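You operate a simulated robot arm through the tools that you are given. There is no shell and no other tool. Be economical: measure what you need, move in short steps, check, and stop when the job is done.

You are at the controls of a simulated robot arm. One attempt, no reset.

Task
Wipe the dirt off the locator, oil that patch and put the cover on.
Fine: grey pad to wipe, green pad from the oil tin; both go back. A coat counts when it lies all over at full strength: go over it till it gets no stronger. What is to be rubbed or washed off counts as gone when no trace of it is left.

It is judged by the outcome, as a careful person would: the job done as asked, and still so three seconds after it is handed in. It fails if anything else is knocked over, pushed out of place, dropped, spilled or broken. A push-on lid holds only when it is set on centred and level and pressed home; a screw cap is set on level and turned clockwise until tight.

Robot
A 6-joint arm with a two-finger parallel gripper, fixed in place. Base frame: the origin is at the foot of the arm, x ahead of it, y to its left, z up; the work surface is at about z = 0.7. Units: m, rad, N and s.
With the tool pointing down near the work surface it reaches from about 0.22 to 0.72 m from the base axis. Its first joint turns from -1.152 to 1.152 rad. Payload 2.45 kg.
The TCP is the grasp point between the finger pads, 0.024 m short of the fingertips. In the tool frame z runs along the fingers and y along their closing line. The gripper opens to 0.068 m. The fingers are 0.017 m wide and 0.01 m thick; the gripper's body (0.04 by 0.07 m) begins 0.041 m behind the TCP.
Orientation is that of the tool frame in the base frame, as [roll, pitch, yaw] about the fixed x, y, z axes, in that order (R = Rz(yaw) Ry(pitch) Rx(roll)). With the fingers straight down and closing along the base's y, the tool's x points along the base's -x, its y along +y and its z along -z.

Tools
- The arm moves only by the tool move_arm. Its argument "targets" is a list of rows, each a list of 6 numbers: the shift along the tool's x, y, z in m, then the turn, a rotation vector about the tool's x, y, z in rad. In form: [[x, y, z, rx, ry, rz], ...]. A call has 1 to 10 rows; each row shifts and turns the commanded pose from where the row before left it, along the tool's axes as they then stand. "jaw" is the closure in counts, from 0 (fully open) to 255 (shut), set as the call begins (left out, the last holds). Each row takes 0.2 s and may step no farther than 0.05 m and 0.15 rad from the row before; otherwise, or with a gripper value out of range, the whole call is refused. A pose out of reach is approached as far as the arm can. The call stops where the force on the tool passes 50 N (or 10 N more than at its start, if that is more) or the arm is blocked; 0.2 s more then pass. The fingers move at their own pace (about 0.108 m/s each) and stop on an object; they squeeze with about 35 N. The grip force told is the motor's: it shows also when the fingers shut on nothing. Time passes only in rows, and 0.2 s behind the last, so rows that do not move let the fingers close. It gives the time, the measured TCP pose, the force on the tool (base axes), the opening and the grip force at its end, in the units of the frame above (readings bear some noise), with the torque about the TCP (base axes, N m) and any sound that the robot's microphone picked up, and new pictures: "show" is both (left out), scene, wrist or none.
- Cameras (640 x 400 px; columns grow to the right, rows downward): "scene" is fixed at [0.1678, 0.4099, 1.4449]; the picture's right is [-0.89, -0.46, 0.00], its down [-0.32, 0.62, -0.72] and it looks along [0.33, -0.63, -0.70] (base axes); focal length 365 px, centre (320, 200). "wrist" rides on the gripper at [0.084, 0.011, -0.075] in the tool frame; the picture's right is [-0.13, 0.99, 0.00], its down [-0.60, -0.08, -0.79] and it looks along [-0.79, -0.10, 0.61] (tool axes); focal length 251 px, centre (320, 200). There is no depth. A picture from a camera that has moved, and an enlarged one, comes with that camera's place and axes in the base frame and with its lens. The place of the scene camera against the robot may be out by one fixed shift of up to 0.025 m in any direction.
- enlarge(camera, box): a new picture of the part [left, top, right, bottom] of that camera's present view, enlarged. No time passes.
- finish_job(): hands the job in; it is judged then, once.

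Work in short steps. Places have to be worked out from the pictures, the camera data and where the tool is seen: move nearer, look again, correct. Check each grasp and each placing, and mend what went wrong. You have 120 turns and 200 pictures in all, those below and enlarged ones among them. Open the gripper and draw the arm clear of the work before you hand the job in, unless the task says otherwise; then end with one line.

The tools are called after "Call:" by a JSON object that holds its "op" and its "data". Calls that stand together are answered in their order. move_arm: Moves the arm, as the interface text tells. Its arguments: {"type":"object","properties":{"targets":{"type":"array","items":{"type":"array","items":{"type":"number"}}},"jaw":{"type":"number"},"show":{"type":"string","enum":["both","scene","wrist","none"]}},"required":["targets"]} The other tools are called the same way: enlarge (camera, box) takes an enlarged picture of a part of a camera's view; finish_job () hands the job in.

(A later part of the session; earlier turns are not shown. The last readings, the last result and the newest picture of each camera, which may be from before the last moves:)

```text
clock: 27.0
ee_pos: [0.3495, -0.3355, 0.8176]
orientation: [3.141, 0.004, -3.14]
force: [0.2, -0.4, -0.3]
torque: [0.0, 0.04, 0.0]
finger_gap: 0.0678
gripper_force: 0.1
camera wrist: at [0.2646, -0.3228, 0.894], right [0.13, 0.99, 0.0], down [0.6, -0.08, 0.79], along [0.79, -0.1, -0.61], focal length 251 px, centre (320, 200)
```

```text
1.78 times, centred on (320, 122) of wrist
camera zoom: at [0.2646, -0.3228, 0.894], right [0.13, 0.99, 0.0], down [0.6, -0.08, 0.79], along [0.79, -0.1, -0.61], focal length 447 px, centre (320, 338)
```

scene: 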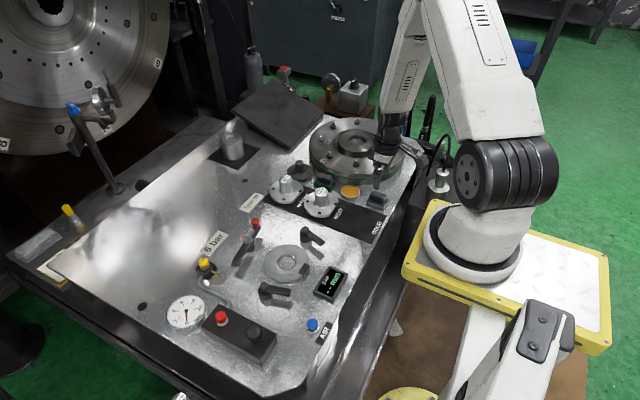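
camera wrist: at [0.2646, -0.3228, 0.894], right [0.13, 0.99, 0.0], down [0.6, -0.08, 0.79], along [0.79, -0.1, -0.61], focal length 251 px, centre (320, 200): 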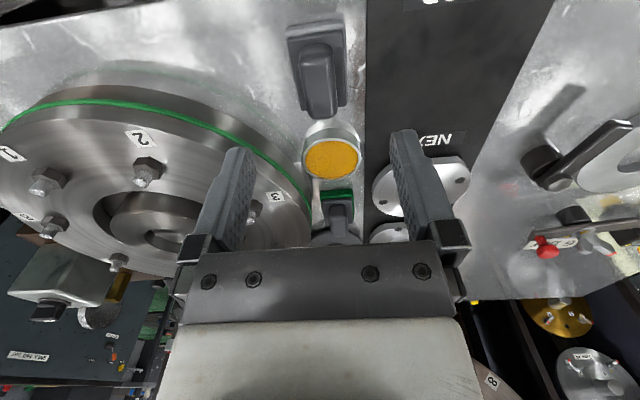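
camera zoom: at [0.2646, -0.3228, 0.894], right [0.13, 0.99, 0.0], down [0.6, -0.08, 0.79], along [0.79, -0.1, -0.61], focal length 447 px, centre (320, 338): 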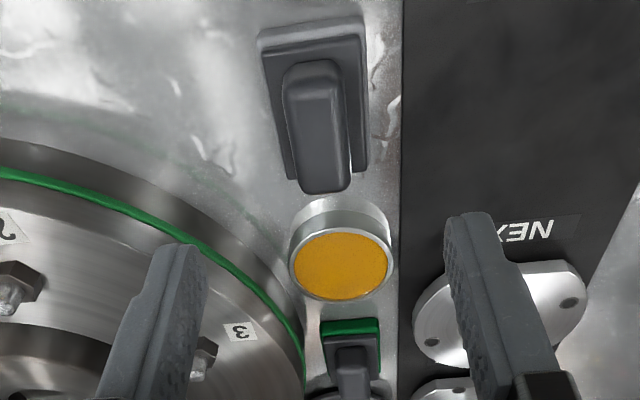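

The grey pad is back in its place. Next is the green pad, which sits close to the bolted flange; I raise and move towards it to judge the finger clearance.

Call:
{"op": "move_arm", "data": {"targets": [[-0.02, 0.01, -0.04, 0, 0, 0], [-0.04, 0.01, 0, 0, 0, 0], [-0.03, 0, 0, 0, 0, 0], [0, 0, 0, 0, 0, 0]]}}

Call:
{"op": "enlarge", "data": {"camera": "wrist", "box": [220, 20, 420, 145]}}

Call:
{"op": "enlarge", "data": {"camera": "scene", "box": [270, 140, 366, 200]}}

```text
clock: 28.0
ee_pos: [0.4378, -0.3158, 0.8586]
orientation: [-3.14, 0.003, -3.14]
force: [-1.2, -0.4, -0.1]
torque: [-0.02, 0.01, -0.02]
finger_gap: 0.0679
gripper_force: 0.1
camera wrist: at [0.354, -0.3032, 0.9349], right [0.13, 0.99, 0.0], down [0.6, -0.08, 0.79], along [0.79, -0.1, -0.61], focal length 251 px, centre (320, 200)
```

scene: 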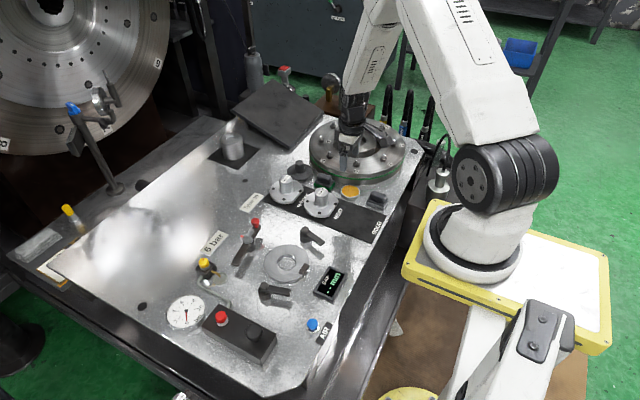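
wrist: 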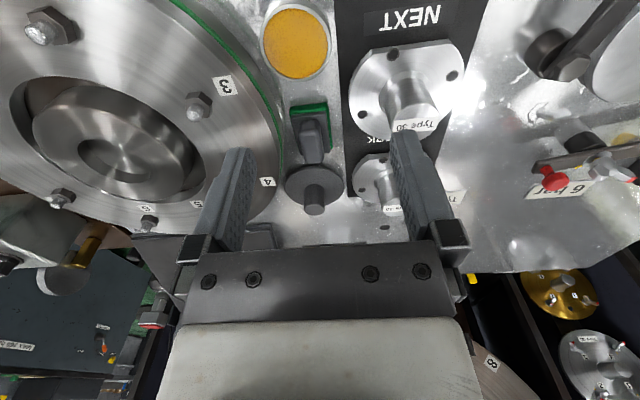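

```text
3.20 times, centred on (320, 82) of wrist
camera zoom: at [0.354, -0.3032, 0.9349], right [0.13, 0.99, 0.0], down [0.6, -0.08, 0.79], along [0.79, -0.1, -0.61], focal length 805 px, centre (320, 576)
```

zoom: 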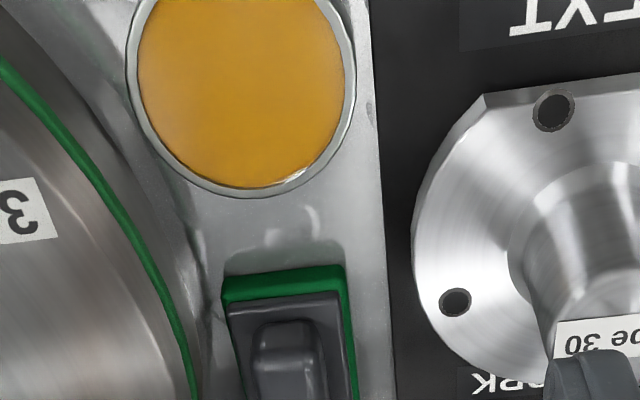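

```text
6.67 times, centred on (318, 170) of scene
camera zoom: at [0.1678, 0.4099, 1.4449], right [-0.89, -0.46, 0.0], down [-0.32, 0.62, -0.72], along [0.33, -0.63, -0.7], focal length 2436 px, centre (333, 400)
```

zoom: 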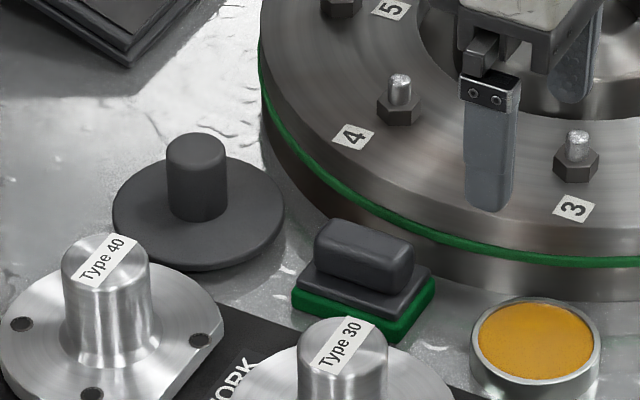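

The flange edge is only about 6 mm from where the left finger would go, so I will grip the handle end to end, with the tool turned 90°. I rotate here, safely high.

Call:
{"op": "move_arm", "data": {"targets": [[0, 0, -0.01, 0, 0, 0.1428], [0, 0, 0, 0, 0, 0.1428], [0, 0, 0, 0, 0, 0.1428], [0, 0, 0, 0, 0, 0.1428], [0, 0, 0, 0, 0, 0.1428], [0, 0, 0, 0, 0, 0.1428], [0, 0, 0, 0, 0, 0.1428], [0, 0, 0, 0, 0, 0.1428], [0, 0, 0, 0, 0, 0.1428], [0, 0, 0, 0, 0, 0.1428]], "show": "none"}}

Call:
{"op": "move_arm", "data": {"targets": [[0, 0, 0, 0, 0, 0.1428], [0, 0, 0, 0, 0, 0]]}}

```text
clock: 30.2
ee_pos: [0.4384, -0.3153, 0.8661]
orientation: [-3.141, 0.0, 1.709]
force: [0.4, -0.2, -0.5]
torque: [-0.02, 0.04, 0.0]
finger_gap: 0.0681
gripper_force: 0.1
```

```text
clock: 30.8
ee_pos: [0.4384, -0.3157, 0.8677]
orientation: [3.139, 0.001, 1.567]
force: [1.1, -0.1, 1.1]
torque: [0.02, 0.02, 0.01]
finger_gap: 0.0679
gripper_force: 0.1
camera wrist: at [0.4493, -0.2301, 0.9442], right [0.99, -0.13, 0.0], down [-0.08, -0.6, 0.79], along [-0.1, -0.79, -0.61], focal length 251 px, centre (320, 200)
```

scene: 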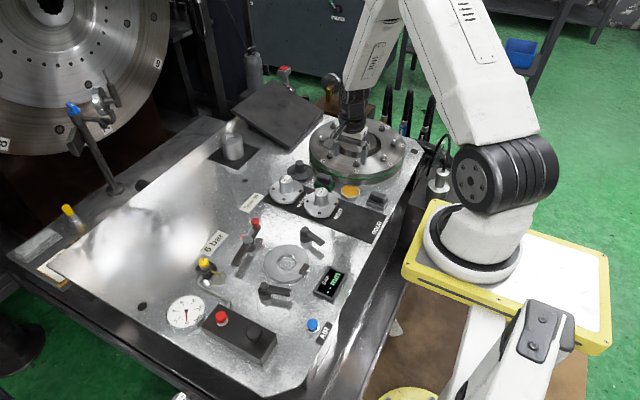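
wrist: 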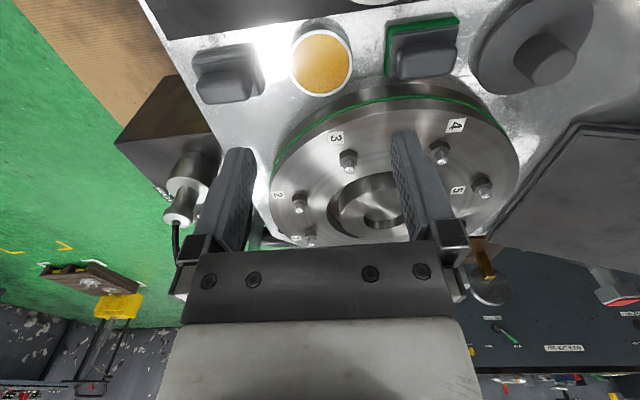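

The turned view shows all items from a new angle. I enlarge it to fix the green pad, tin and cover positions.

Call:
{"op": "enlarge", "data": {"camera": "wrist", "box": [180, 0, 420, 150]}}

Call:
{"op": "enlarge", "data": {"camera": "wrist", "box": [370, 0, 610, 150]}}

```text
2.67 times, centred on (300, 75) of wrist
camera zoom: at [0.4493, -0.2301, 0.9442], right [0.99, -0.13, 0.0], down [-0.08, -0.6, 0.79], along [-0.1, -0.79, -0.61], focal length 670 px, centre (373, 533)
```

zoom: 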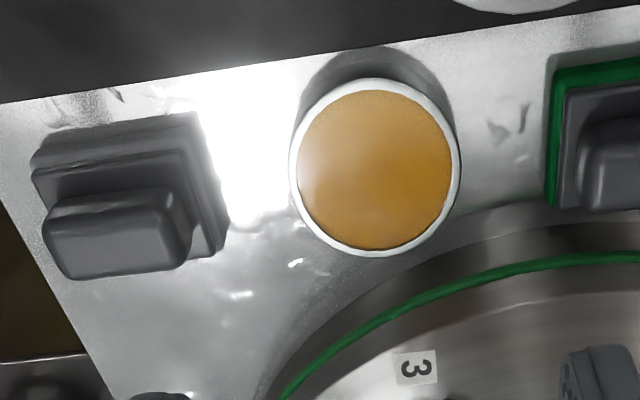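

```text
2.67 times, centred on (490, 75) of wrist
camera zoom: at [0.4493, -0.2301, 0.9442], right [0.99, -0.13, 0.0], down [-0.08, -0.6, 0.79], along [-0.1, -0.79, -0.61], focal length 670 px, centre (-133, 533)
```

zoom: 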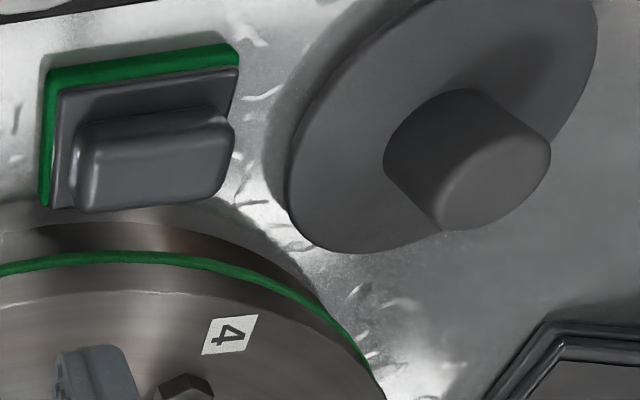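

The green pad's handle is near (0.518,-0.333). I move above it, descend with the jaws open along x, and check before closing.

Call:
{"op": "move_arm", "data": {"targets": [[-0.009, 0.04, 0, 0, 0, 0], [-0.009, 0.04, 0, 0, 0, 0], [0, 0, 0.04, 0, 0, 0], [0, 0, 0.03, 0, 0, 0], [0, 0, 0, 0, 0, 0]]}}

Call:
{"op": "enlarge", "data": {"camera": "wrist", "box": [200, 20, 440, 170]}}

Call:
{"op": "enlarge", "data": {"camera": "scene", "box": [270, 130, 366, 190]}}

```text
clock: 32.0
ee_pos: [0.5196, -0.3343, 0.7967]
orientation: [3.141, 0.0, 1.572]
force: [1.3, 0.0, -0.8]
torque: [0.03, -0.02, -0.04]
finger_gap: 0.068
gripper_force: 0.0
camera wrist: at [0.5307, -0.249, 0.8742], right [0.99, -0.13, 0.0], down [-0.08, -0.6, 0.79], along [-0.1, -0.79, -0.61], focal length 251 px, centre (320, 200)
```

scene: 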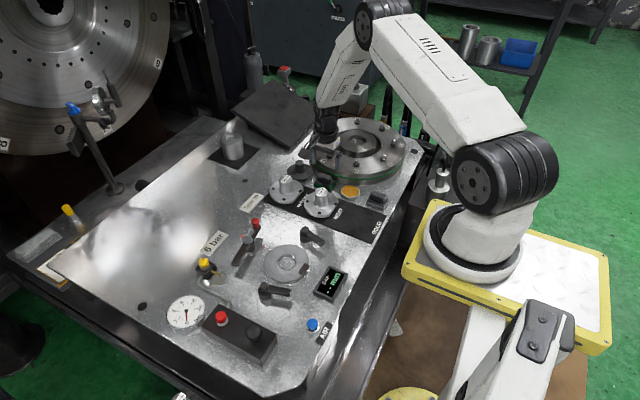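
wrist: 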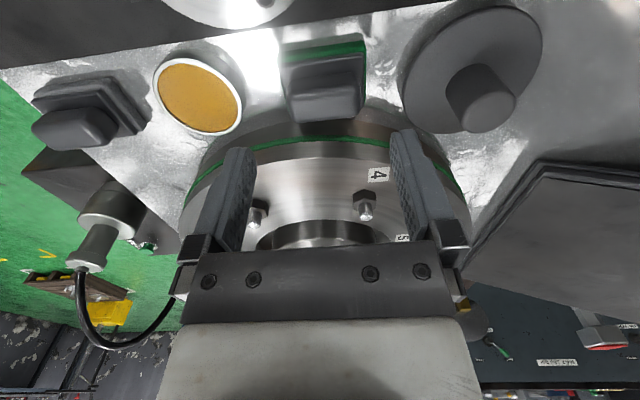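

```text
2.67 times, centred on (320, 95) of wrist
camera zoom: at [0.5307, -0.249, 0.8742], right [0.99, -0.13, 0.0], down [-0.08, -0.6, 0.79], along [-0.1, -0.79, -0.61], focal length 670 px, centre (320, 480)
```

zoom: 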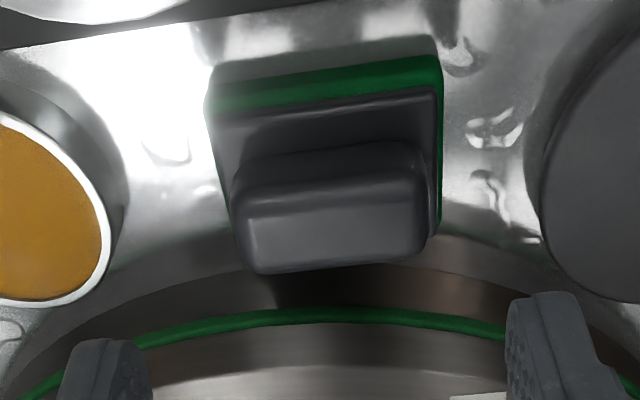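

```text
6.67 times, centred on (318, 160) of scene
camera zoom: at [0.1678, 0.4099, 1.4449], right [-0.89, -0.46, 0.0], down [-0.32, 0.62, -0.72], along [0.33, -0.63, -0.7], focal length 2436 px, centre (333, 467)
```

zoom: 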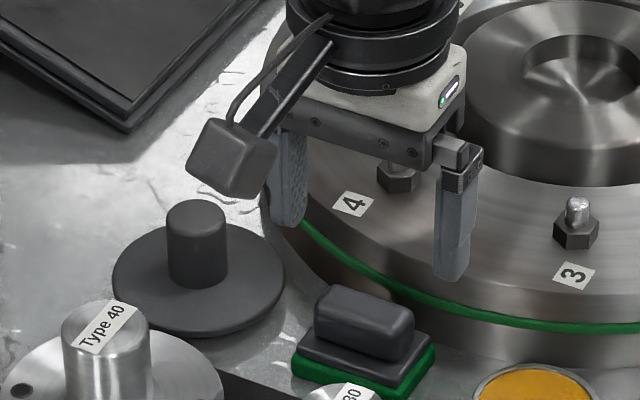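

The handle centre is about 3–4 mm further in +x. I correct for that and descend to grasp height.

Call:
{"op": "move_arm", "data": {"targets": [[0, 0.0035, 0.02, 0, 0, 0], [0, 0, 0.02, 0, 0, 0], [0, 0, 0.008, 0, 0, 0], [0, 0, 0, 0, 0, 0]], "show": "wrist"}}

Call:
{"op": "enlarge", "data": {"camera": "scene", "box": [270, 140, 366, 200]}}

```text
clock: 33.0
ee_pos: [0.5231, -0.3349, 0.7495]
orientation: [3.139, -0.001, 1.57]
force: [-0.1, 0.9, -0.2]
torque: [0.01, 0.0, 0.0]
finger_gap: 0.0683
gripper_force: 0.1
camera wrist: at [0.5335, -0.2483, 0.8266], right [0.99, -0.13, 0.0], down [-0.08, -0.6, 0.79], along [-0.1, -0.79, -0.61], focal length 251 px, centre (320, 200)
```

wrist: 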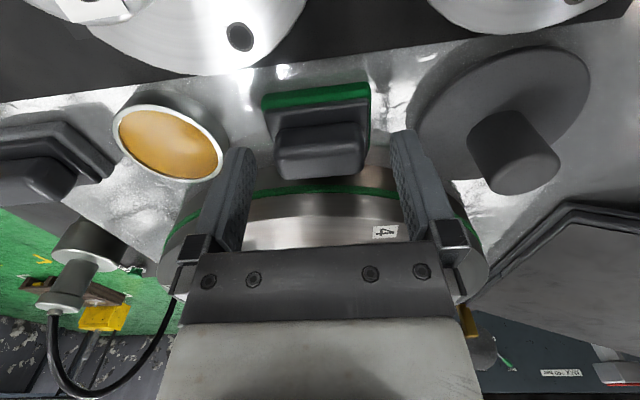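

```text
6.67 times, centred on (318, 170) of scene
camera zoom: at [0.1678, 0.4099, 1.4449], right [-0.89, -0.46, 0.0], down [-0.32, 0.62, -0.72], along [0.33, -0.63, -0.7], focal length 2436 px, centre (333, 400)
```

zoom: 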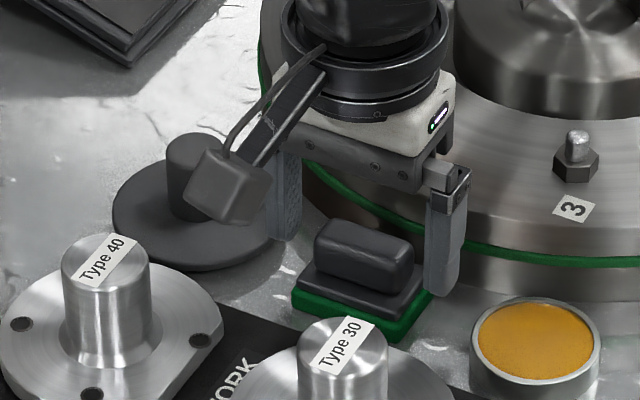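

The fingertips line up with the handle on both ends. Closing.

Call:
{"op": "move_arm", "data": {"targets": [[0, 0, 0, 0, 0, 0], [0, 0, 0, 0, 0, 0], [0, 0, 0, 0, 0, 0], [0, 0, 0, 0, 0, 0]], "jaw": 255, "show": "wrist"}}

Call:
{"op": "enlarge", "data": {"camera": "scene", "box": [270, 140, 366, 200]}}

```text
clock: 34.0
ee_pos: [0.5225, -0.3345, 0.7498]
orientation: [3.14, 0.0, 1.571]
force: [0.0, -0.2, 0.6]
torque: [0.01, 0.01, -0.01]
finger_gap: 0.0439
gripper_force: 34.7
camera wrist: at [0.5334, -0.2483, 0.8266], right [0.99, -0.13, 0.0], down [-0.08, -0.6, 0.79], along [-0.1, -0.79, -0.61], focal length 251 px, centre (320, 200)
```

wrist: 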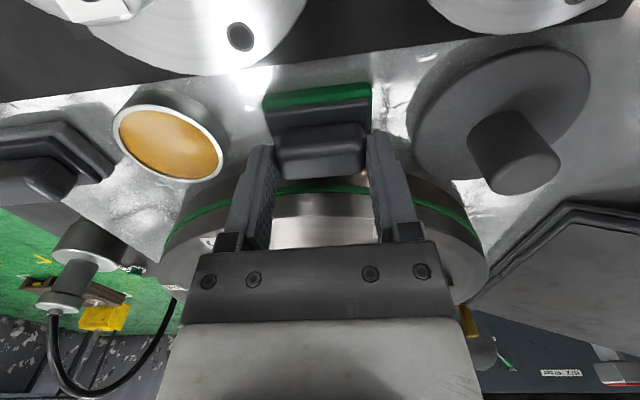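

```text
6.67 times, centred on (318, 170) of scene
camera zoom: at [0.1678, 0.4099, 1.4449], right [-0.89, -0.46, 0.0], down [-0.32, 0.62, -0.72], along [0.33, -0.63, -0.7], focal length 2436 px, centre (333, 400)
```

zoom: 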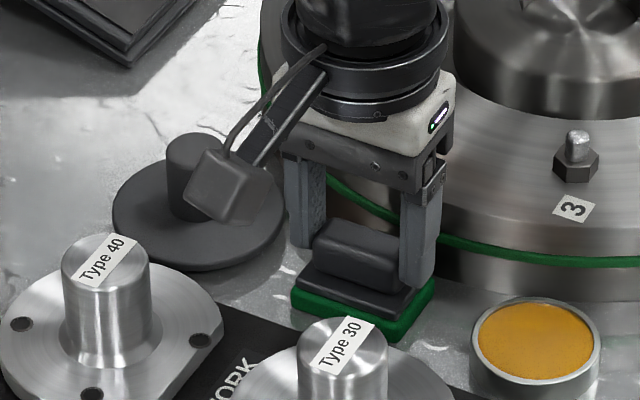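

Gripped (gap 0.044). I lift and move over the oil tin at about (0.437,-0.329).

Call:
{"op": "move_arm", "data": {"targets": [[0, 0, -0.03, 0, 0, 0], [0, 0, -0.03, 0, 0, 0], [0.003, -0.043, 0, 0, 0, 0], [0.0025, -0.0425, 0, 0, 0, 0], [0, 0, 0, 0, 0, 0]]}}

Call:
{"op": "enlarge", "data": {"camera": "scene", "box": [300, 140, 396, 200]}}

Call:
{"op": "enlarge", "data": {"camera": "wrist", "box": [200, 50, 440, 200]}}

```text
clock: 35.2
ee_pos: [0.4365, -0.3282, 0.8098]
orientation: [3.14, 0.0, 1.569]
force: [0.2, 0.4, -1.1]
torque: [-0.01, 0.01, 0.04]
finger_gap: 0.0438
gripper_force: 34.4
camera wrist: at [0.4463, -0.2427, 0.8865], right [0.99, -0.13, 0.0], down [-0.08, -0.6, 0.79], along [-0.1, -0.79, -0.61], focal length 251 px, centre (320, 200)
```

scene: 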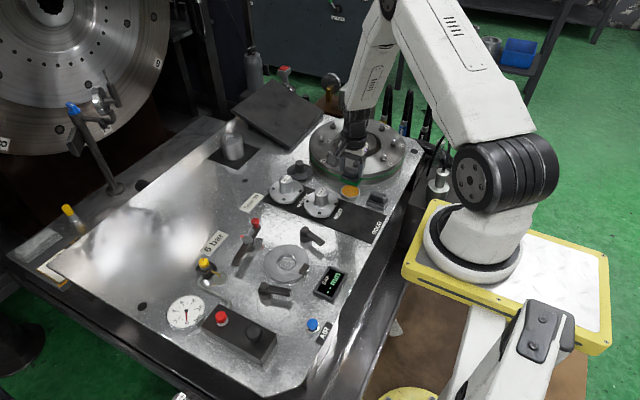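
wrist: 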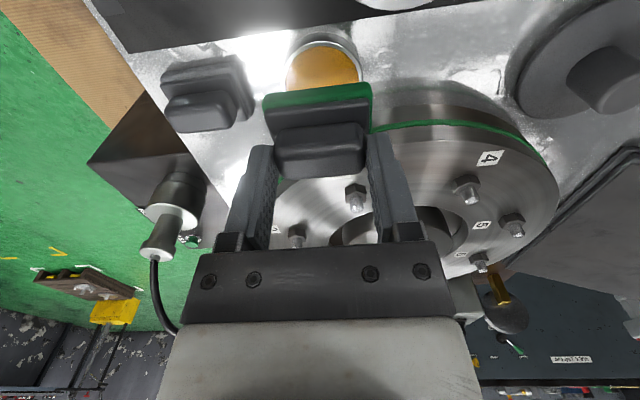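

```text
6.67 times, centred on (348, 170) of scene
camera zoom: at [0.1678, 0.4099, 1.4449], right [-0.89, -0.46, 0.0], down [-0.32, 0.62, -0.72], along [0.33, -0.63, -0.7], focal length 2436 px, centre (133, 400)
```

zoom: 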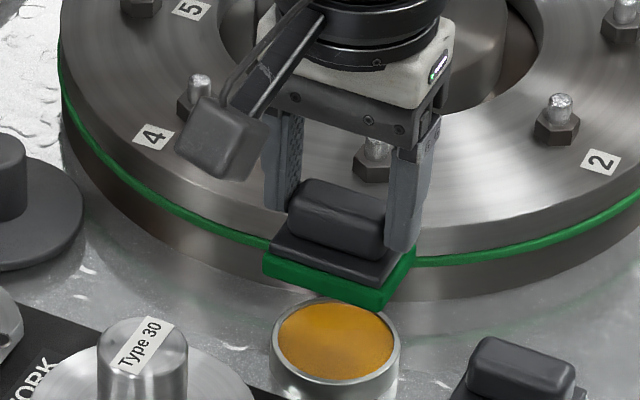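

```text
2.67 times, centred on (320, 125) of wrist
camera zoom: at [0.4463, -0.2427, 0.8865], right [0.99, -0.13, 0.0], down [-0.08, -0.6, 0.79], along [-0.1, -0.79, -0.61], focal length 670 px, centre (320, 400)
```

zoom: 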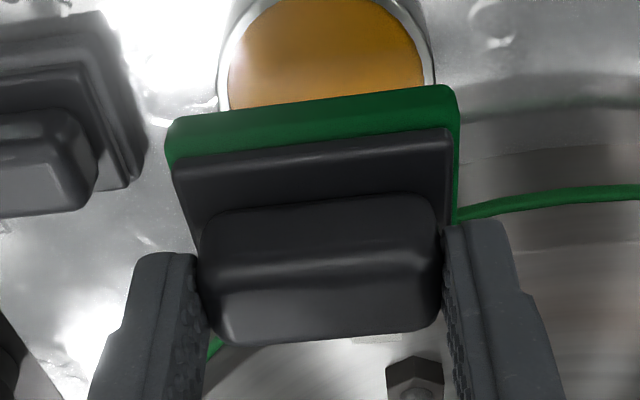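

The pad is aligned over the tin. I lower in steps and feel for contact.

Call:
{"op": "move_arm", "data": {"targets": [[0, 0, 0.02, 0, 0, 0], [0, 0, 0.01, 0, 0, 0], [0, 0, 0.005, 0, 0, 0], [0, 0, 0, 0, 0, 0]], "show": "none"}}

Call:
{"op": "move_arm", "data": {"targets": [[0, 0, 0.002, 0, 0, 0], [0, 0, 0, 0, 0, 0]], "show": "scene"}}

Call:
{"op": "enlarge", "data": {"camera": "scene", "box": [300, 150, 396, 210]}}

```text
clock: 36.2
ee_pos: [0.4351, -0.3283, 0.7745]
orientation: [3.14, 0.001, 1.57]
force: [0.4, 0.5, -1.3]
torque: [0.01, -0.03, 0.03]
finger_gap: 0.0435
gripper_force: 35.2
```

```text
clock: 36.8
ee_pos: [0.4358, -0.3272, 0.7736]
orientation: [3.14, 0.002, 1.572]
force: [-0.3, -0.2, -1.2]
torque: [0.0, 0.01, 0.0]
finger_gap: 0.0437
gripper_force: 34.8
```

scene: 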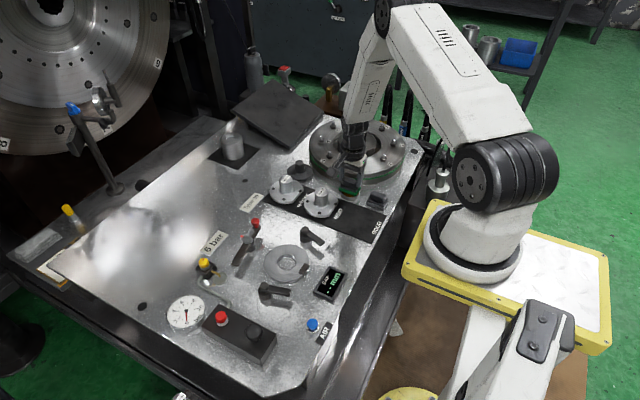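

```text
6.67 times, centred on (348, 180) of scene
camera zoom: at [0.1678, 0.4099, 1.4449], right [-0.89, -0.46, 0.0], down [-0.32, 0.62, -0.72], along [0.33, -0.63, -0.7], focal length 2436 px, centre (133, 333)
```

zoom: 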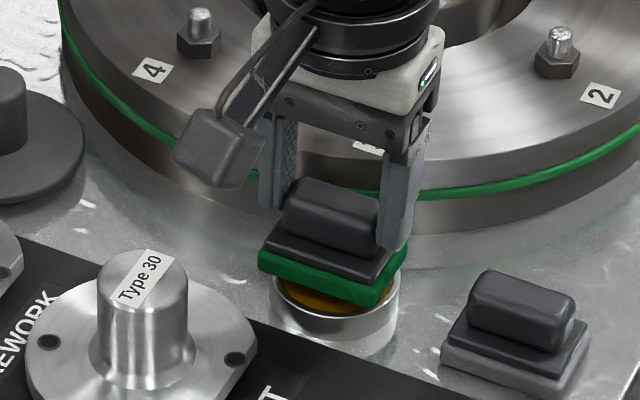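

The pad is still a few millimetres above the tin and well centred. I continue down.

Call:
{"op": "move_arm", "data": {"targets": [[0, 0, 0.0015, 0, 0, 0], [0, 0, 0, 0, 0, 0]], "show": "none"}}

Call:
{"op": "move_arm", "data": {"targets": [[0, 0, 0.0015, 0, 0, 0], [0, 0, 0, 0, 0, 0]], "show": "none"}}

Call:
{"op": "move_arm", "data": {"targets": [[0, 0, 0.001, 0, 0, 0], [0, 0, 0, 0, 0, 0]], "show": "none"}}

```text
clock: 37.4
ee_pos: [0.4356, -0.3273, 0.7718]
orientation: [3.138, 0.0, 1.572]
force: [0.8, 1.3, 0.1]
torque: [0.0, 0.0, -0.01]
finger_gap: 0.0436
gripper_force: 34.3
```

```text
clock: 38.0
ee_pos: [0.4365, -0.3289, 0.7706]
orientation: [3.14, 0.001, 1.57]
force: [-0.1, 0.0, -1.5]
torque: [-0.02, 0.0, 0.02]
finger_gap: 0.044
gripper_force: 35.4
```

```text
clock: 38.6
ee_pos: [0.4366, -0.3279, 0.7689]
orientation: [3.139, 0.001, 1.571]
force: [0.2, 0.8, -0.7]
torque: [-0.01, 0.0, -0.02]
finger_gap: 0.044
gripper_force: 35.5
```

No contact yet; continuing in 1 mm steps.

Call:
{"op": "move_arm", "data": {"targets": [[0, 0, 0.001, 0, 0, 0], [0, 0, 0, 0, 0, 0]], "show": "none"}}

Call:
{"op": "move_arm", "data": {"targets": [[0, 0, 0.001, 0, 0, 0], [0, 0, 0, 0, 0, 0]], "show": "none"}}

Call:
{"op": "move_arm", "data": {"targets": [[0, 0, 0.001, 0, 0, 0], [0, 0, 0, 0, 0, 0]], "show": "scene"}}

Call:
{"op": "enlarge", "data": {"camera": "scene", "box": [320, 165, 384, 205]}}

```text
clock: 39.2
ee_pos: [0.436, -0.3267, 0.7673]
orientation: [3.139, 0.0, 1.57]
force: [-1.2, -1.2, -0.8]
torque: [0.01, -0.01, -0.01]
finger_gap: 0.0438
gripper_force: 35.4
```

```text
clock: 39.8
ee_pos: [0.4359, -0.3291, 0.767]
orientation: [3.138, 0.001, 1.571]
force: [-1.1, -0.1, -1.0]
torque: [0.01, 0.0, 0.01]
finger_gap: 0.0438
gripper_force: 35.5
```

```text
clock: 40.4
ee_pos: [0.4368, -0.3276, 0.7659]
orientation: [3.139, -0.001, 1.572]
force: [0.2, -0.3, -0.9]
torque: [0.01, 0.0, -0.01]
finger_gap: 0.0437
gripper_force: 34.7
```

scene: 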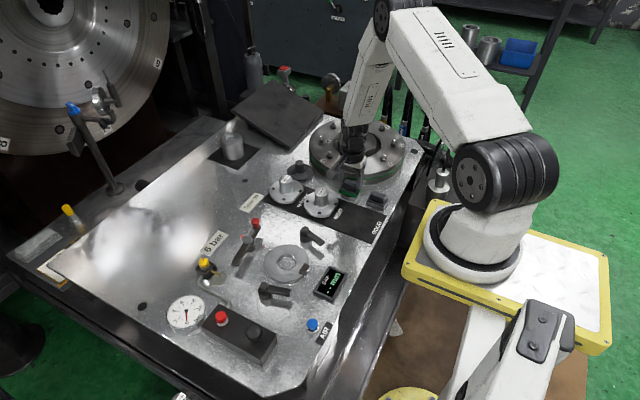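

```text
10.00 times, centred on (352, 185) of scene
camera zoom: at [0.1678, 0.4099, 1.4449], right [-0.89, -0.46, 0.0], down [-0.32, 0.62, -0.72], along [0.33, -0.63, -0.7], focal length 3654 px, centre (0, 350)
```

zoom: 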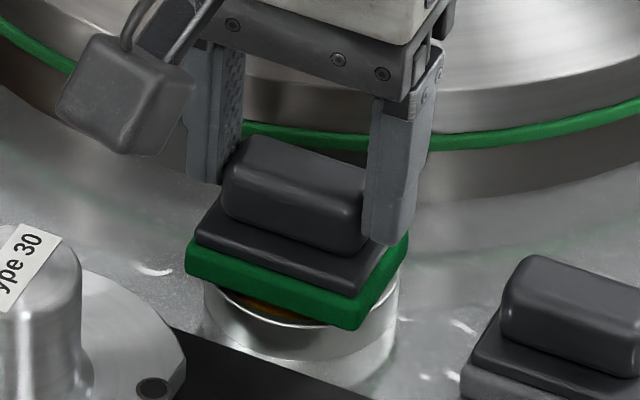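

The pad is nearly on the rim. I continue down.

Call:
{"op": "move_arm", "data": {"targets": [[0, 0, 0.001, 0, 0, 0], [0, 0, 0, 0, 0, 0]], "show": "none"}}

Call:
{"op": "move_arm", "data": {"targets": [[0, 0, 0.001, 0, 0, 0], [0, 0, 0, 0, 0, 0]], "show": "none"}}

Call:
{"op": "move_arm", "data": {"targets": [[0, 0, 0.001, 0, 0, 0], [0, 0, 0, 0, 0, 0]], "show": "none"}}

```text
clock: 41.0
ee_pos: [0.4368, -0.3281, 0.7647]
orientation: [3.14, 0.0, 1.569]
force: [-0.4, -0.2, -0.3]
torque: [0.0, -0.02, 0.0]
finger_gap: 0.0438
gripper_force: 34.9
```

```text
clock: 41.6
ee_pos: [0.4355, -0.328, 0.7635]
orientation: [3.139, 0.0, 1.569]
force: [-0.3, 0.3, -1.1]
torque: [-0.03, 0.02, -0.01]
finger_gap: 0.0436
gripper_force: 34.8
```

```text
clock: 42.2
ee_pos: [0.4363, -0.3276, 0.7624]
orientation: [3.139, 0.0, 1.571]
force: [0.3, 0.5, -0.4]
torque: [0.01, 0.02, 0.0]
finger_gap: 0.0439
gripper_force: 35.1
```

Still no force reading; a look before going on.

Call:
{"op": "move_arm", "data": {"targets": [[0, 0, 0.001, 0, 0, 0], [0, 0, 0, 0, 0, 0]], "show": "none"}}

Call:
{"op": "enlarge", "data": {"camera": "scene", "box": [320, 165, 384, 205]}}

Call:
{"op": "enlarge", "data": {"camera": "wrist", "box": [200, 50, 440, 200]}}

```text
clock: 42.8
ee_pos: [0.4374, -0.3276, 0.7628]
orientation: [3.139, 0.0, 1.571]
force: [-2.2, 4.0, 14.7]
torque: [0.23, 0.18, 0.04]
finger_gap: 0.0436
gripper_force: 34.9
```

```text
10.00 times, centred on (352, 185) of scene
camera zoom: at [0.1675, 0.4102, 1.4448], right [-0.89, -0.46, 0.0], down [-0.32, 0.62, -0.72], along [0.33, -0.63, -0.7], focal length 3654 px, centre (0, 350)
```

zoom: 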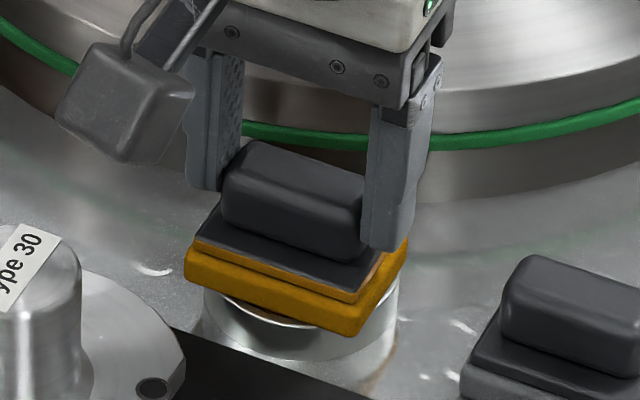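

```text
2.67 times, centred on (320, 125) of wrist
camera zoom: at [0.4474, -0.2428, 0.8394], right [0.99, -0.13, 0.0], down [-0.08, -0.6, 0.79], along [-0.1, -0.79, -0.61], focal length 670 px, centre (320, 400)
```

zoom: 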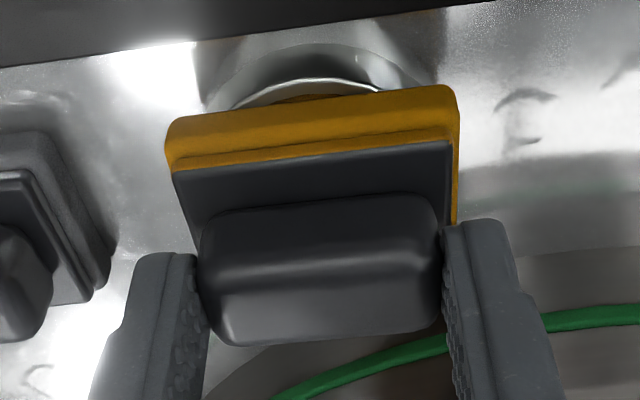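

The green pad turned amber, so it is loaded with oil. I lift straight up and carry it to the locator.

Call:
{"op": "move_arm", "data": {"targets": [[0, 0, -0.02, 0, 0, 0], [0, 0, -0.04, 0, 0, 0], [0, 0, -0.04, 0, 0, 0], [0.0424, 0.0106, 0, 0, 0, 0], [0.0424, 0.0106, 0, 0, 0, 0], [0.0424, 0.0106, 0, 0, 0, 0], [0.0424, 0.0106, 0, 0, 0, 0], [0.0424, 0.0106, 0, 0, 0, 0], [0.0424, 0.0106, 0, 0, 0, 0], [0.0424, 0.0106, 0, 0, 0, 0]]}}

Call:
{"op": "enlarge", "data": {"camera": "scene", "box": [320, 150, 400, 200]}}

```text
clock: 45.0
ee_pos: [0.5085, -0.03, 0.8607]
orientation: [3.141, 0.001, 1.57]
force: [-0.9, 0.0, -1.5]
torque: [0.0, -0.01, 0.02]
finger_gap: 0.044
gripper_force: 35.2
camera wrist: at [0.5209, 0.0549, 0.9384], right [0.99, -0.13, 0.0], down [-0.08, -0.6, 0.79], along [-0.1, -0.79, -0.61], focal length 251 px, centre (320, 200)
```

scene: 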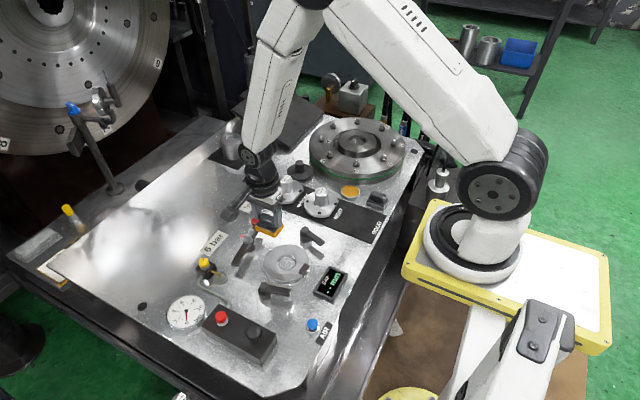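
wrist: 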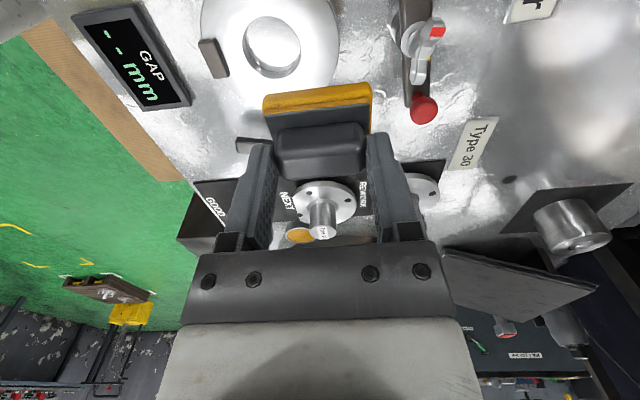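

```text
8.00 times, centred on (360, 175) of scene
camera zoom: at [0.1678, 0.4099, 1.4449], right [-0.89, -0.46, 0.0], down [-0.32, 0.62, -0.72], along [0.33, -0.63, -0.7], focal length 2923 px, centre (0, 400)
```

zoom: 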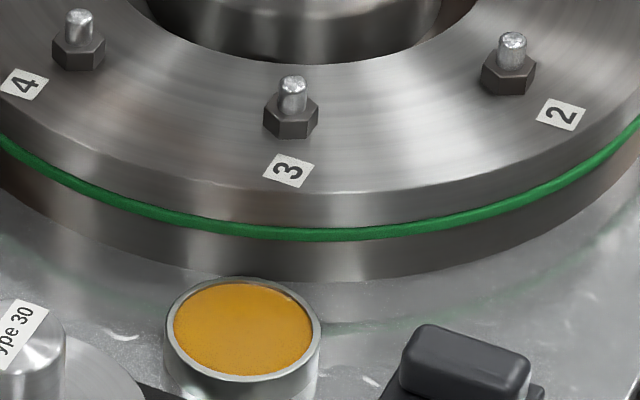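

The tin is undisturbed, and the pad is above the patch with clearance from the clamps. I descend to just above the ring.

Call:
{"op": "move_arm", "data": {"targets": [[0, 0.002, 0.04, 0, 0, 0], [0, 0, 0.04, 0, 0, 0], [0, 0, 0.01, 0, 0, 0], [0, 0, 0, 0, 0, 0]], "show": "scene"}}

Call:
{"op": "enlarge", "data": {"camera": "scene", "box": [230, 215, 358, 295]}}

```text
clock: 46.0
ee_pos: [0.5121, -0.033, 0.772]
orientation: [3.139, 0.0, 1.57]
force: [0.0, -0.9, -0.6]
torque: [0.04, 0.01, 0.02]
finger_gap: 0.0438
gripper_force: 34.8
```

scene: 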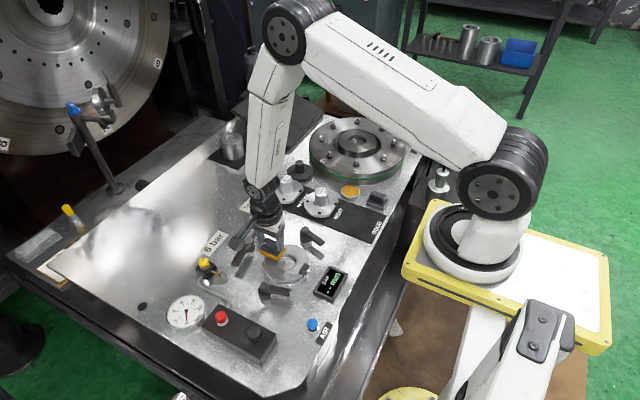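

```text
5.00 times, centred on (294, 255) of scene
camera zoom: at [0.1678, 0.4099, 1.4449], right [-0.89, -0.46, 0.0], down [-0.32, 0.62, -0.72], along [0.33, -0.63, -0.7], focal length 1827 px, centre (450, -75)
```

zoom: 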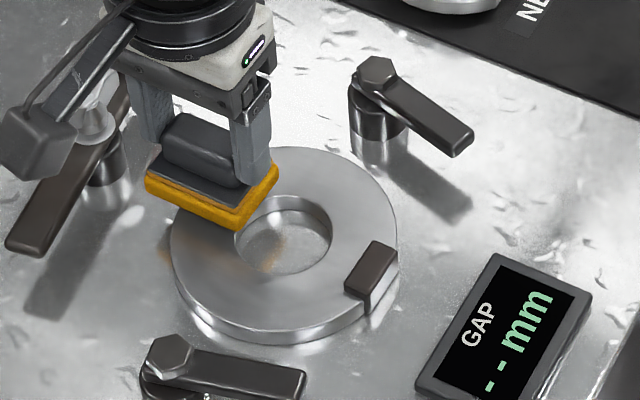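

The position is good. I lower to contact.

Call:
{"op": "move_arm", "data": {"targets": [[0, 0, 0.005, 0, 0, 0], [0, 0, 0.003, 0, 0, 0], [0, 0, 0, 0, 0, 0]], "show": "none"}}

Call:
{"op": "move_arm", "data": {"targets": [[0, 0, 0.001, 0, 0, 0], [0, 0, 0, 0, 0, 0]], "show": "none"}}

Call:
{"op": "move_arm", "data": {"targets": [[0, 0, 0.001, 0, 0, 0], [0, 0, 0, 0, 0, 0]], "show": "none"}}

```text
clock: 46.8
ee_pos: [0.5128, -0.0317, 0.7641]
orientation: [3.14, 0.0, 1.571]
force: [0.7, -0.7, -0.4]
torque: [0.05, 0.01, 0.01]
finger_gap: 0.0438
gripper_force: 34.8
```

```text
clock: 47.4
ee_pos: [0.5109, -0.0324, 0.7632]
orientation: [3.141, 0.001, 1.571]
force: [-0.3, -0.7, -0.1]
torque: [0.01, 0.0, 0.03]
finger_gap: 0.0438
gripper_force: 35.0
```

```text
clock: 48.0
ee_pos: [0.5133, -0.0308, 0.7614]
orientation: [3.138, 0.001, 1.573]
force: [-1.2, -1.8, 3.9]
torque: [-0.07, 0.15, -0.01]
finger_gap: 0.0439
gripper_force: 35.0
```

Contact made. I press slightly more and stroke back and forth across the patch, along tool x.

Call:
{"op": "move_arm", "data": {"targets": [[0.006, 0, 0.0007, 0, 0, 0], [0.012, 0, 0, 0, 0, 0], [-0.015, 0, 0, 0, 0, 0], [-0.015, 0, 0, 0, 0, 0], [-0.012, 0, 0, 0, 0, 0], [0.015, 0, 0, 0, 0, 0], [0.015, 0, 0, 0, 0, 0], [0.012, 0, 0, 0, 0, 0], [-0.012, 0, 0, 0, 0, 0], [-0.006, 0, 0, 0, 0, 0]], "show": "none"}}

Call:
{"op": "move_arm", "data": {"targets": [[0.008, 0.004, 0.0003, 0, 0, 0], [0.012, 0, 0, 0, 0, 0], [-0.015, 0, 0, 0, 0, 0], [-0.015, 0, 0, 0, 0, 0], [-0.014, 0, 0, 0, 0, 0], [0.015, -0.006, 0, 0, 0, 0], [0.015, 0, 0, 0, 0, 0], [0.014, 0, 0, 0, 0, 0], [-0.012, 0, 0, 0, 0, 0], [-0.008, 0.002, 0, 0, 0, 0]], "show": "scene"}}

Call:
{"op": "enlarge", "data": {"camera": "scene", "box": [230, 215, 358, 295]}}

```text
clock: 50.2
ee_pos: [0.5108, -0.0307, 0.7617]
orientation: [3.138, 0.001, 1.572]
force: [0.6, 7.5, 20.2]
torque: [0.53, -0.1, 0.06]
finger_gap: 0.0441
gripper_force: 35.1
```

```text
clock: 52.4
ee_pos: [0.5113, -0.0311, 0.7603]
orientation: [3.141, -0.001, 1.573]
force: [-1.4, 4.6, 13.3]
torque: [0.38, -0.08, 0.07]
finger_gap: 0.0439
gripper_force: 35.5
```

scene: 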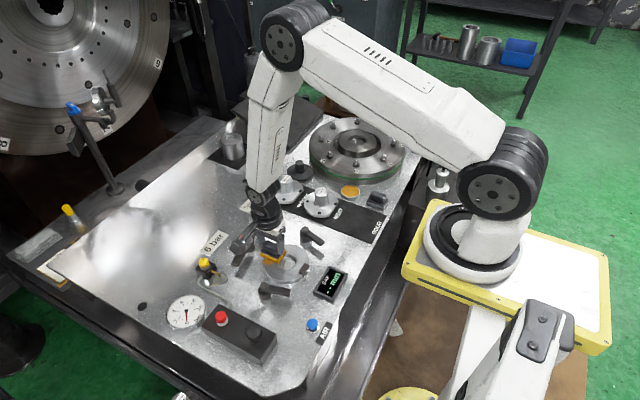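

```text
5.00 times, centred on (294, 255) of scene
camera zoom: at [0.1675, 0.4101, 1.4449], right [-0.89, -0.46, 0.0], down [-0.32, 0.62, -0.72], along [0.33, -0.63, -0.7], focal length 1827 px, centre (450, -75)
```

zoom: 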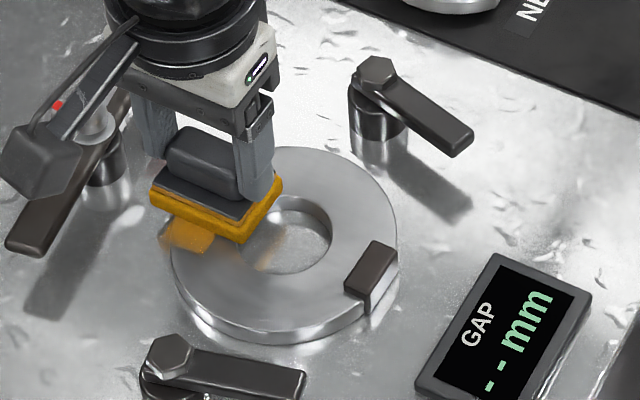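

An amber coat is showing. I add two more rounds of passes, then lift and look.

Call:
{"op": "move_arm", "data": {"targets": [[0.008, 0.004, 0.0003, 0, 0, 0], [0.012, 0, 0, 0, 0, 0], [-0.015, 0, 0, 0, 0, 0], [-0.015, 0, 0, 0, 0, 0], [-0.014, 0, 0, 0, 0, 0], [0.015, -0.006, 0, 0, 0, 0], [0.015, 0, 0, 0, 0, 0], [0.014, 0, 0, 0, 0, 0], [-0.012, 0, 0, 0, 0, 0], [-0.008, 0.002, 0, 0, 0, 0]], "show": "none"}}

Call:
{"op": "move_arm", "data": {"targets": [[0.008, 0, 0.0003, 0, 0, 0], [0.012, 0, 0, 0, 0, 0], [-0.015, 0, 0, 0, 0, 0], [-0.015, 0, 0, 0, 0, 0], [-0.014, 0, 0, 0, 0, 0], [0.015, 0, 0, 0, 0, 0], [0.015, 0, 0, 0, 0, 0], [0.014, 0, 0, 0, 0, 0], [-0.012, 0, 0, 0, 0, 0], [-0.008, 0, 0, 0, 0, 0]], "show": "none"}}

Call:
{"op": "move_arm", "data": {"targets": [[0, 0, -0.02, 0, 0, 0], [0, 0, -0.04, 0, 0, 0], [0, 0, -0.04, 0, 0, 0], [-0.04, -0.01, 0, 0, 0, 0], [-0.04, -0.01, 0, 0, 0, 0], [-0.04, -0.01, 0, 0, 0, 0], [0, 0, 0, 0, 0, 0]]}}

Call:
{"op": "enlarge", "data": {"camera": "scene", "box": [246, 225, 326, 275]}}

```text
clock: 54.6
ee_pos: [0.5111, -0.032, 0.7604]
orientation: [3.142, 0.0, 1.571]
force: [-1.8, 6.6, 17.4]
torque: [0.63, 0.1, 0.03]
finger_gap: 0.0438
gripper_force: 34.7
```

```text
clock: 56.8
ee_pos: [0.512, -0.0312, 0.7603]
orientation: [3.14, 0.001, 1.571]
force: [0.2, 3.4, 6.7]
torque: [0.28, 0.0, 0.0]
finger_gap: 0.044
gripper_force: 34.3
```

```text
clock: 58.4
ee_pos: [0.4812, -0.1525, 0.8605]
orientation: [3.139, -0.001, 1.571]
force: [-0.5, 0.2, -1.0]
torque: [0.02, 0.01, 0.02]
finger_gap: 0.0439
gripper_force: 35.0
camera wrist: at [0.4931, -0.0674, 0.9372], right [0.99, -0.13, 0.0], down [-0.08, -0.6, 0.79], along [-0.1, -0.79, -0.61], focal length 251 px, centre (320, 200)
```

scene: 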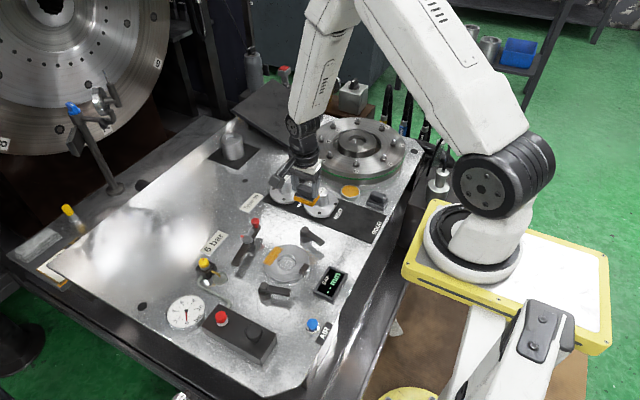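
wrist: 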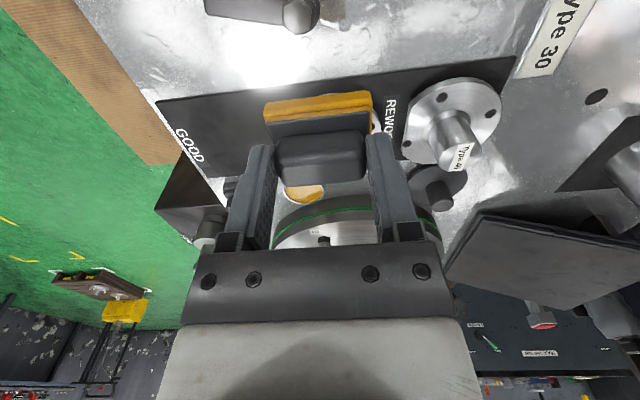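

```text
8.00 times, centred on (286, 250) of scene
camera zoom: at [0.1678, 0.4099, 1.4449], right [-0.89, -0.46, 0.0], down [-0.32, 0.62, -0.72], along [0.33, -0.63, -0.7], focal length 2923 px, centre (592, -200)
```

zoom: 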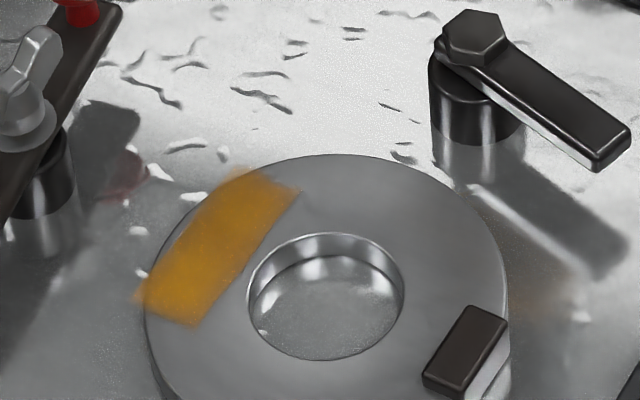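

The coat covers the patch; I enlarge to check whether it is uniform.

Call:
{"op": "enlarge", "data": {"camera": "scene", "box": [256, 240, 296, 270]}}

```text
13.33 times, centred on (276, 255) of scene
camera zoom: at [0.1678, 0.4099, 1.4449], right [-0.89, -0.46, 0.0], down [-0.32, 0.62, -0.72], along [0.33, -0.63, -0.7], focal length 4872 px, centre (907, -533)
```

zoom: 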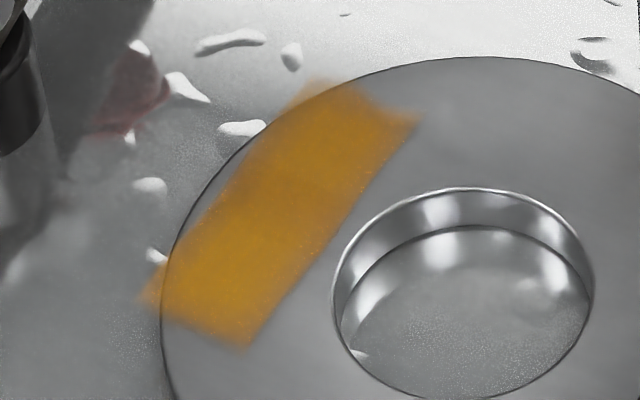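

The coated area spans y from about -0.064 to -0.008, so its outer end has had fewer passes. I go back and do more strokes centred on y=-0.036 with a longer reach.

Call:
{"op": "move_arm", "data": {"targets": [[0.038, 0.01, 0, 0, 0, 0], [0.038, 0.01, 0, 0, 0, 0], [0.039, 0.01, 0, 0, 0, 0], [0, 0, 0.04, 0, 0, 0], [0, 0, 0.04, 0, 0, 0], [0, 0, 0.017, 0, 0, 0], [0, 0, 0.003, 0, 0, 0], [0, 0, 0, 0, 0, 0]], "show": "none"}}

Call:
{"op": "move_arm", "data": {"targets": [[0, 0, 0.0007, 0, 0, 0], [0, 0, 0, 0, 0, 0]], "show": "none"}}

```text
clock: 60.2
ee_pos: [0.5123, -0.0359, 0.761]
orientation: [3.138, 0.0, 1.57]
force: [-1.0, 0.2, -0.3]
torque: [0.01, -0.02, 0.01]
finger_gap: 0.0437
gripper_force: 35.3
```

```text
clock: 60.8
ee_pos: [0.514, -0.037, 0.7601]
orientation: [3.138, 0.001, 1.57]
force: [-0.8, 0.2, -0.2]
torque: [0.04, 0.0, -0.02]
finger_gap: 0.0436
gripper_force: 35.3
```

No contact yet; I lower a bit more.

Call:
{"op": "move_arm", "data": {"targets": [[0, 0, 0.0007, 0, 0, 0], [0, 0, 0, 0, 0, 0]], "show": "none"}}

Call:
{"op": "move_arm", "data": {"targets": [[0, 0, 0.0007, 0, 0, 0], [0, 0, 0, 0, 0, 0]], "show": "none"}}

```text
clock: 61.4
ee_pos: [0.5133, -0.0364, 0.7598]
orientation: [3.138, 0.0, 1.57]
force: [-2.9, -1.7, 14.2]
torque: [0.14, 0.16, 0.01]
finger_gap: 0.0439
gripper_force: 35.0
```

```text
clock: 62.0
ee_pos: [0.5132, -0.0363, 0.7587]
orientation: [3.138, 0.0, 1.572]
force: [-4.1, -1.8, 29.6]
torque: [0.33, 0.21, 0.04]
finger_gap: 0.0439
gripper_force: 35.1
```

Firm contact. Long strokes now, reaching both ends of the patch.

Call:
{"op": "move_arm", "data": {"targets": [[-0.013, -0.002, 0, 0, 0, 0], [-0.013, 0, 0, 0, 0, 0], [0.013, 0, 0, 0, 0, 0], [0.013, 0, 0, 0, 0, 0], [0.013, 0, 0, 0, 0, 0], [0.013, 0, 0, 0, 0, 0], [-0.013, 0, 0, 0, 0, 0], [-0.013, 0, 0, 0, 0, 0], [-0.013, 0, 0, 0, 0, 0], [-0.013, 0, 0, 0, 0, 0]], "show": "none"}}

Call:
{"op": "move_arm", "data": {"targets": [[0.013, 0, 0, 0, 0, 0], [0.013, 0, 0, 0, 0, 0], [0.013, 0, 0, 0, 0, 0], [0.013, 0, 0, 0, 0, 0], [-0.013, 0, 0, 0, 0, 0], [-0.013, 0, 0, 0, 0, 0], [-0.013, 0, 0, 0, 0, 0], [-0.013, 0, 0, 0, 0, 0], [0.013, 0, 0, 0, 0, 0], [0.013, 0, 0, 0, 0, 0]], "show": "none"}}

Call:
{"op": "move_arm", "data": {"targets": [[0.0, 0, -0.02, 0, 0, 0], [0, 0, -0.04, 0, 0, 0], [0, 0, -0.04, 0, 0, 0], [-0.04, -0.01, 0, 0, 0, 0], [-0.04, -0.01, 0, 0, 0, 0], [-0.04, -0.01, 0, 0, 0, 0], [0, 0, 0, 0, 0, 0]], "show": "none"}}

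Call:
{"op": "enlarge", "data": {"camera": "scene", "box": [256, 240, 296, 270]}}

```text
clock: 64.2
ee_pos: [0.5098, -0.0619, 0.7582]
orientation: [-3.139, 0.0, 1.571]
force: [0.1, 2.1, 6.0]
torque: [0.18, 0.01, -0.01]
finger_gap: 0.0439
gripper_force: 34.9
```

```text
clock: 66.4
ee_pos: [0.5098, -0.0355, 0.7576]
orientation: [3.14, -0.001, 1.571]
force: [-0.1, -0.8, 1.0]
torque: [0.0, 0.01, -0.03]
finger_gap: 0.0438
gripper_force: 34.9
```

```text
clock: 68.0
ee_pos: [0.4804, -0.1563, 0.858]
orientation: [3.141, -0.002, 1.57]
force: [-0.4, -0.7, -0.2]
torque: [-0.01, -0.01, -0.04]
finger_gap: 0.044
gripper_force: 35.2
```

```text
13.33 times, centred on (276, 255) of scene
camera zoom: at [0.1678, 0.4099, 1.4449], right [-0.89, -0.46, 0.0], down [-0.32, 0.62, -0.72], along [0.33, -0.63, -0.7], focal length 4872 px, centre (907, -533)
```

zoom: 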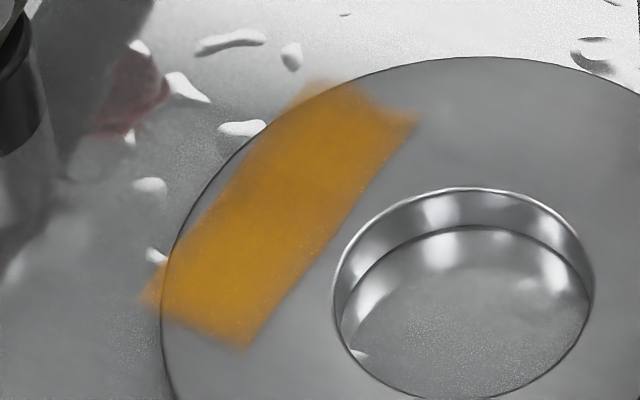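

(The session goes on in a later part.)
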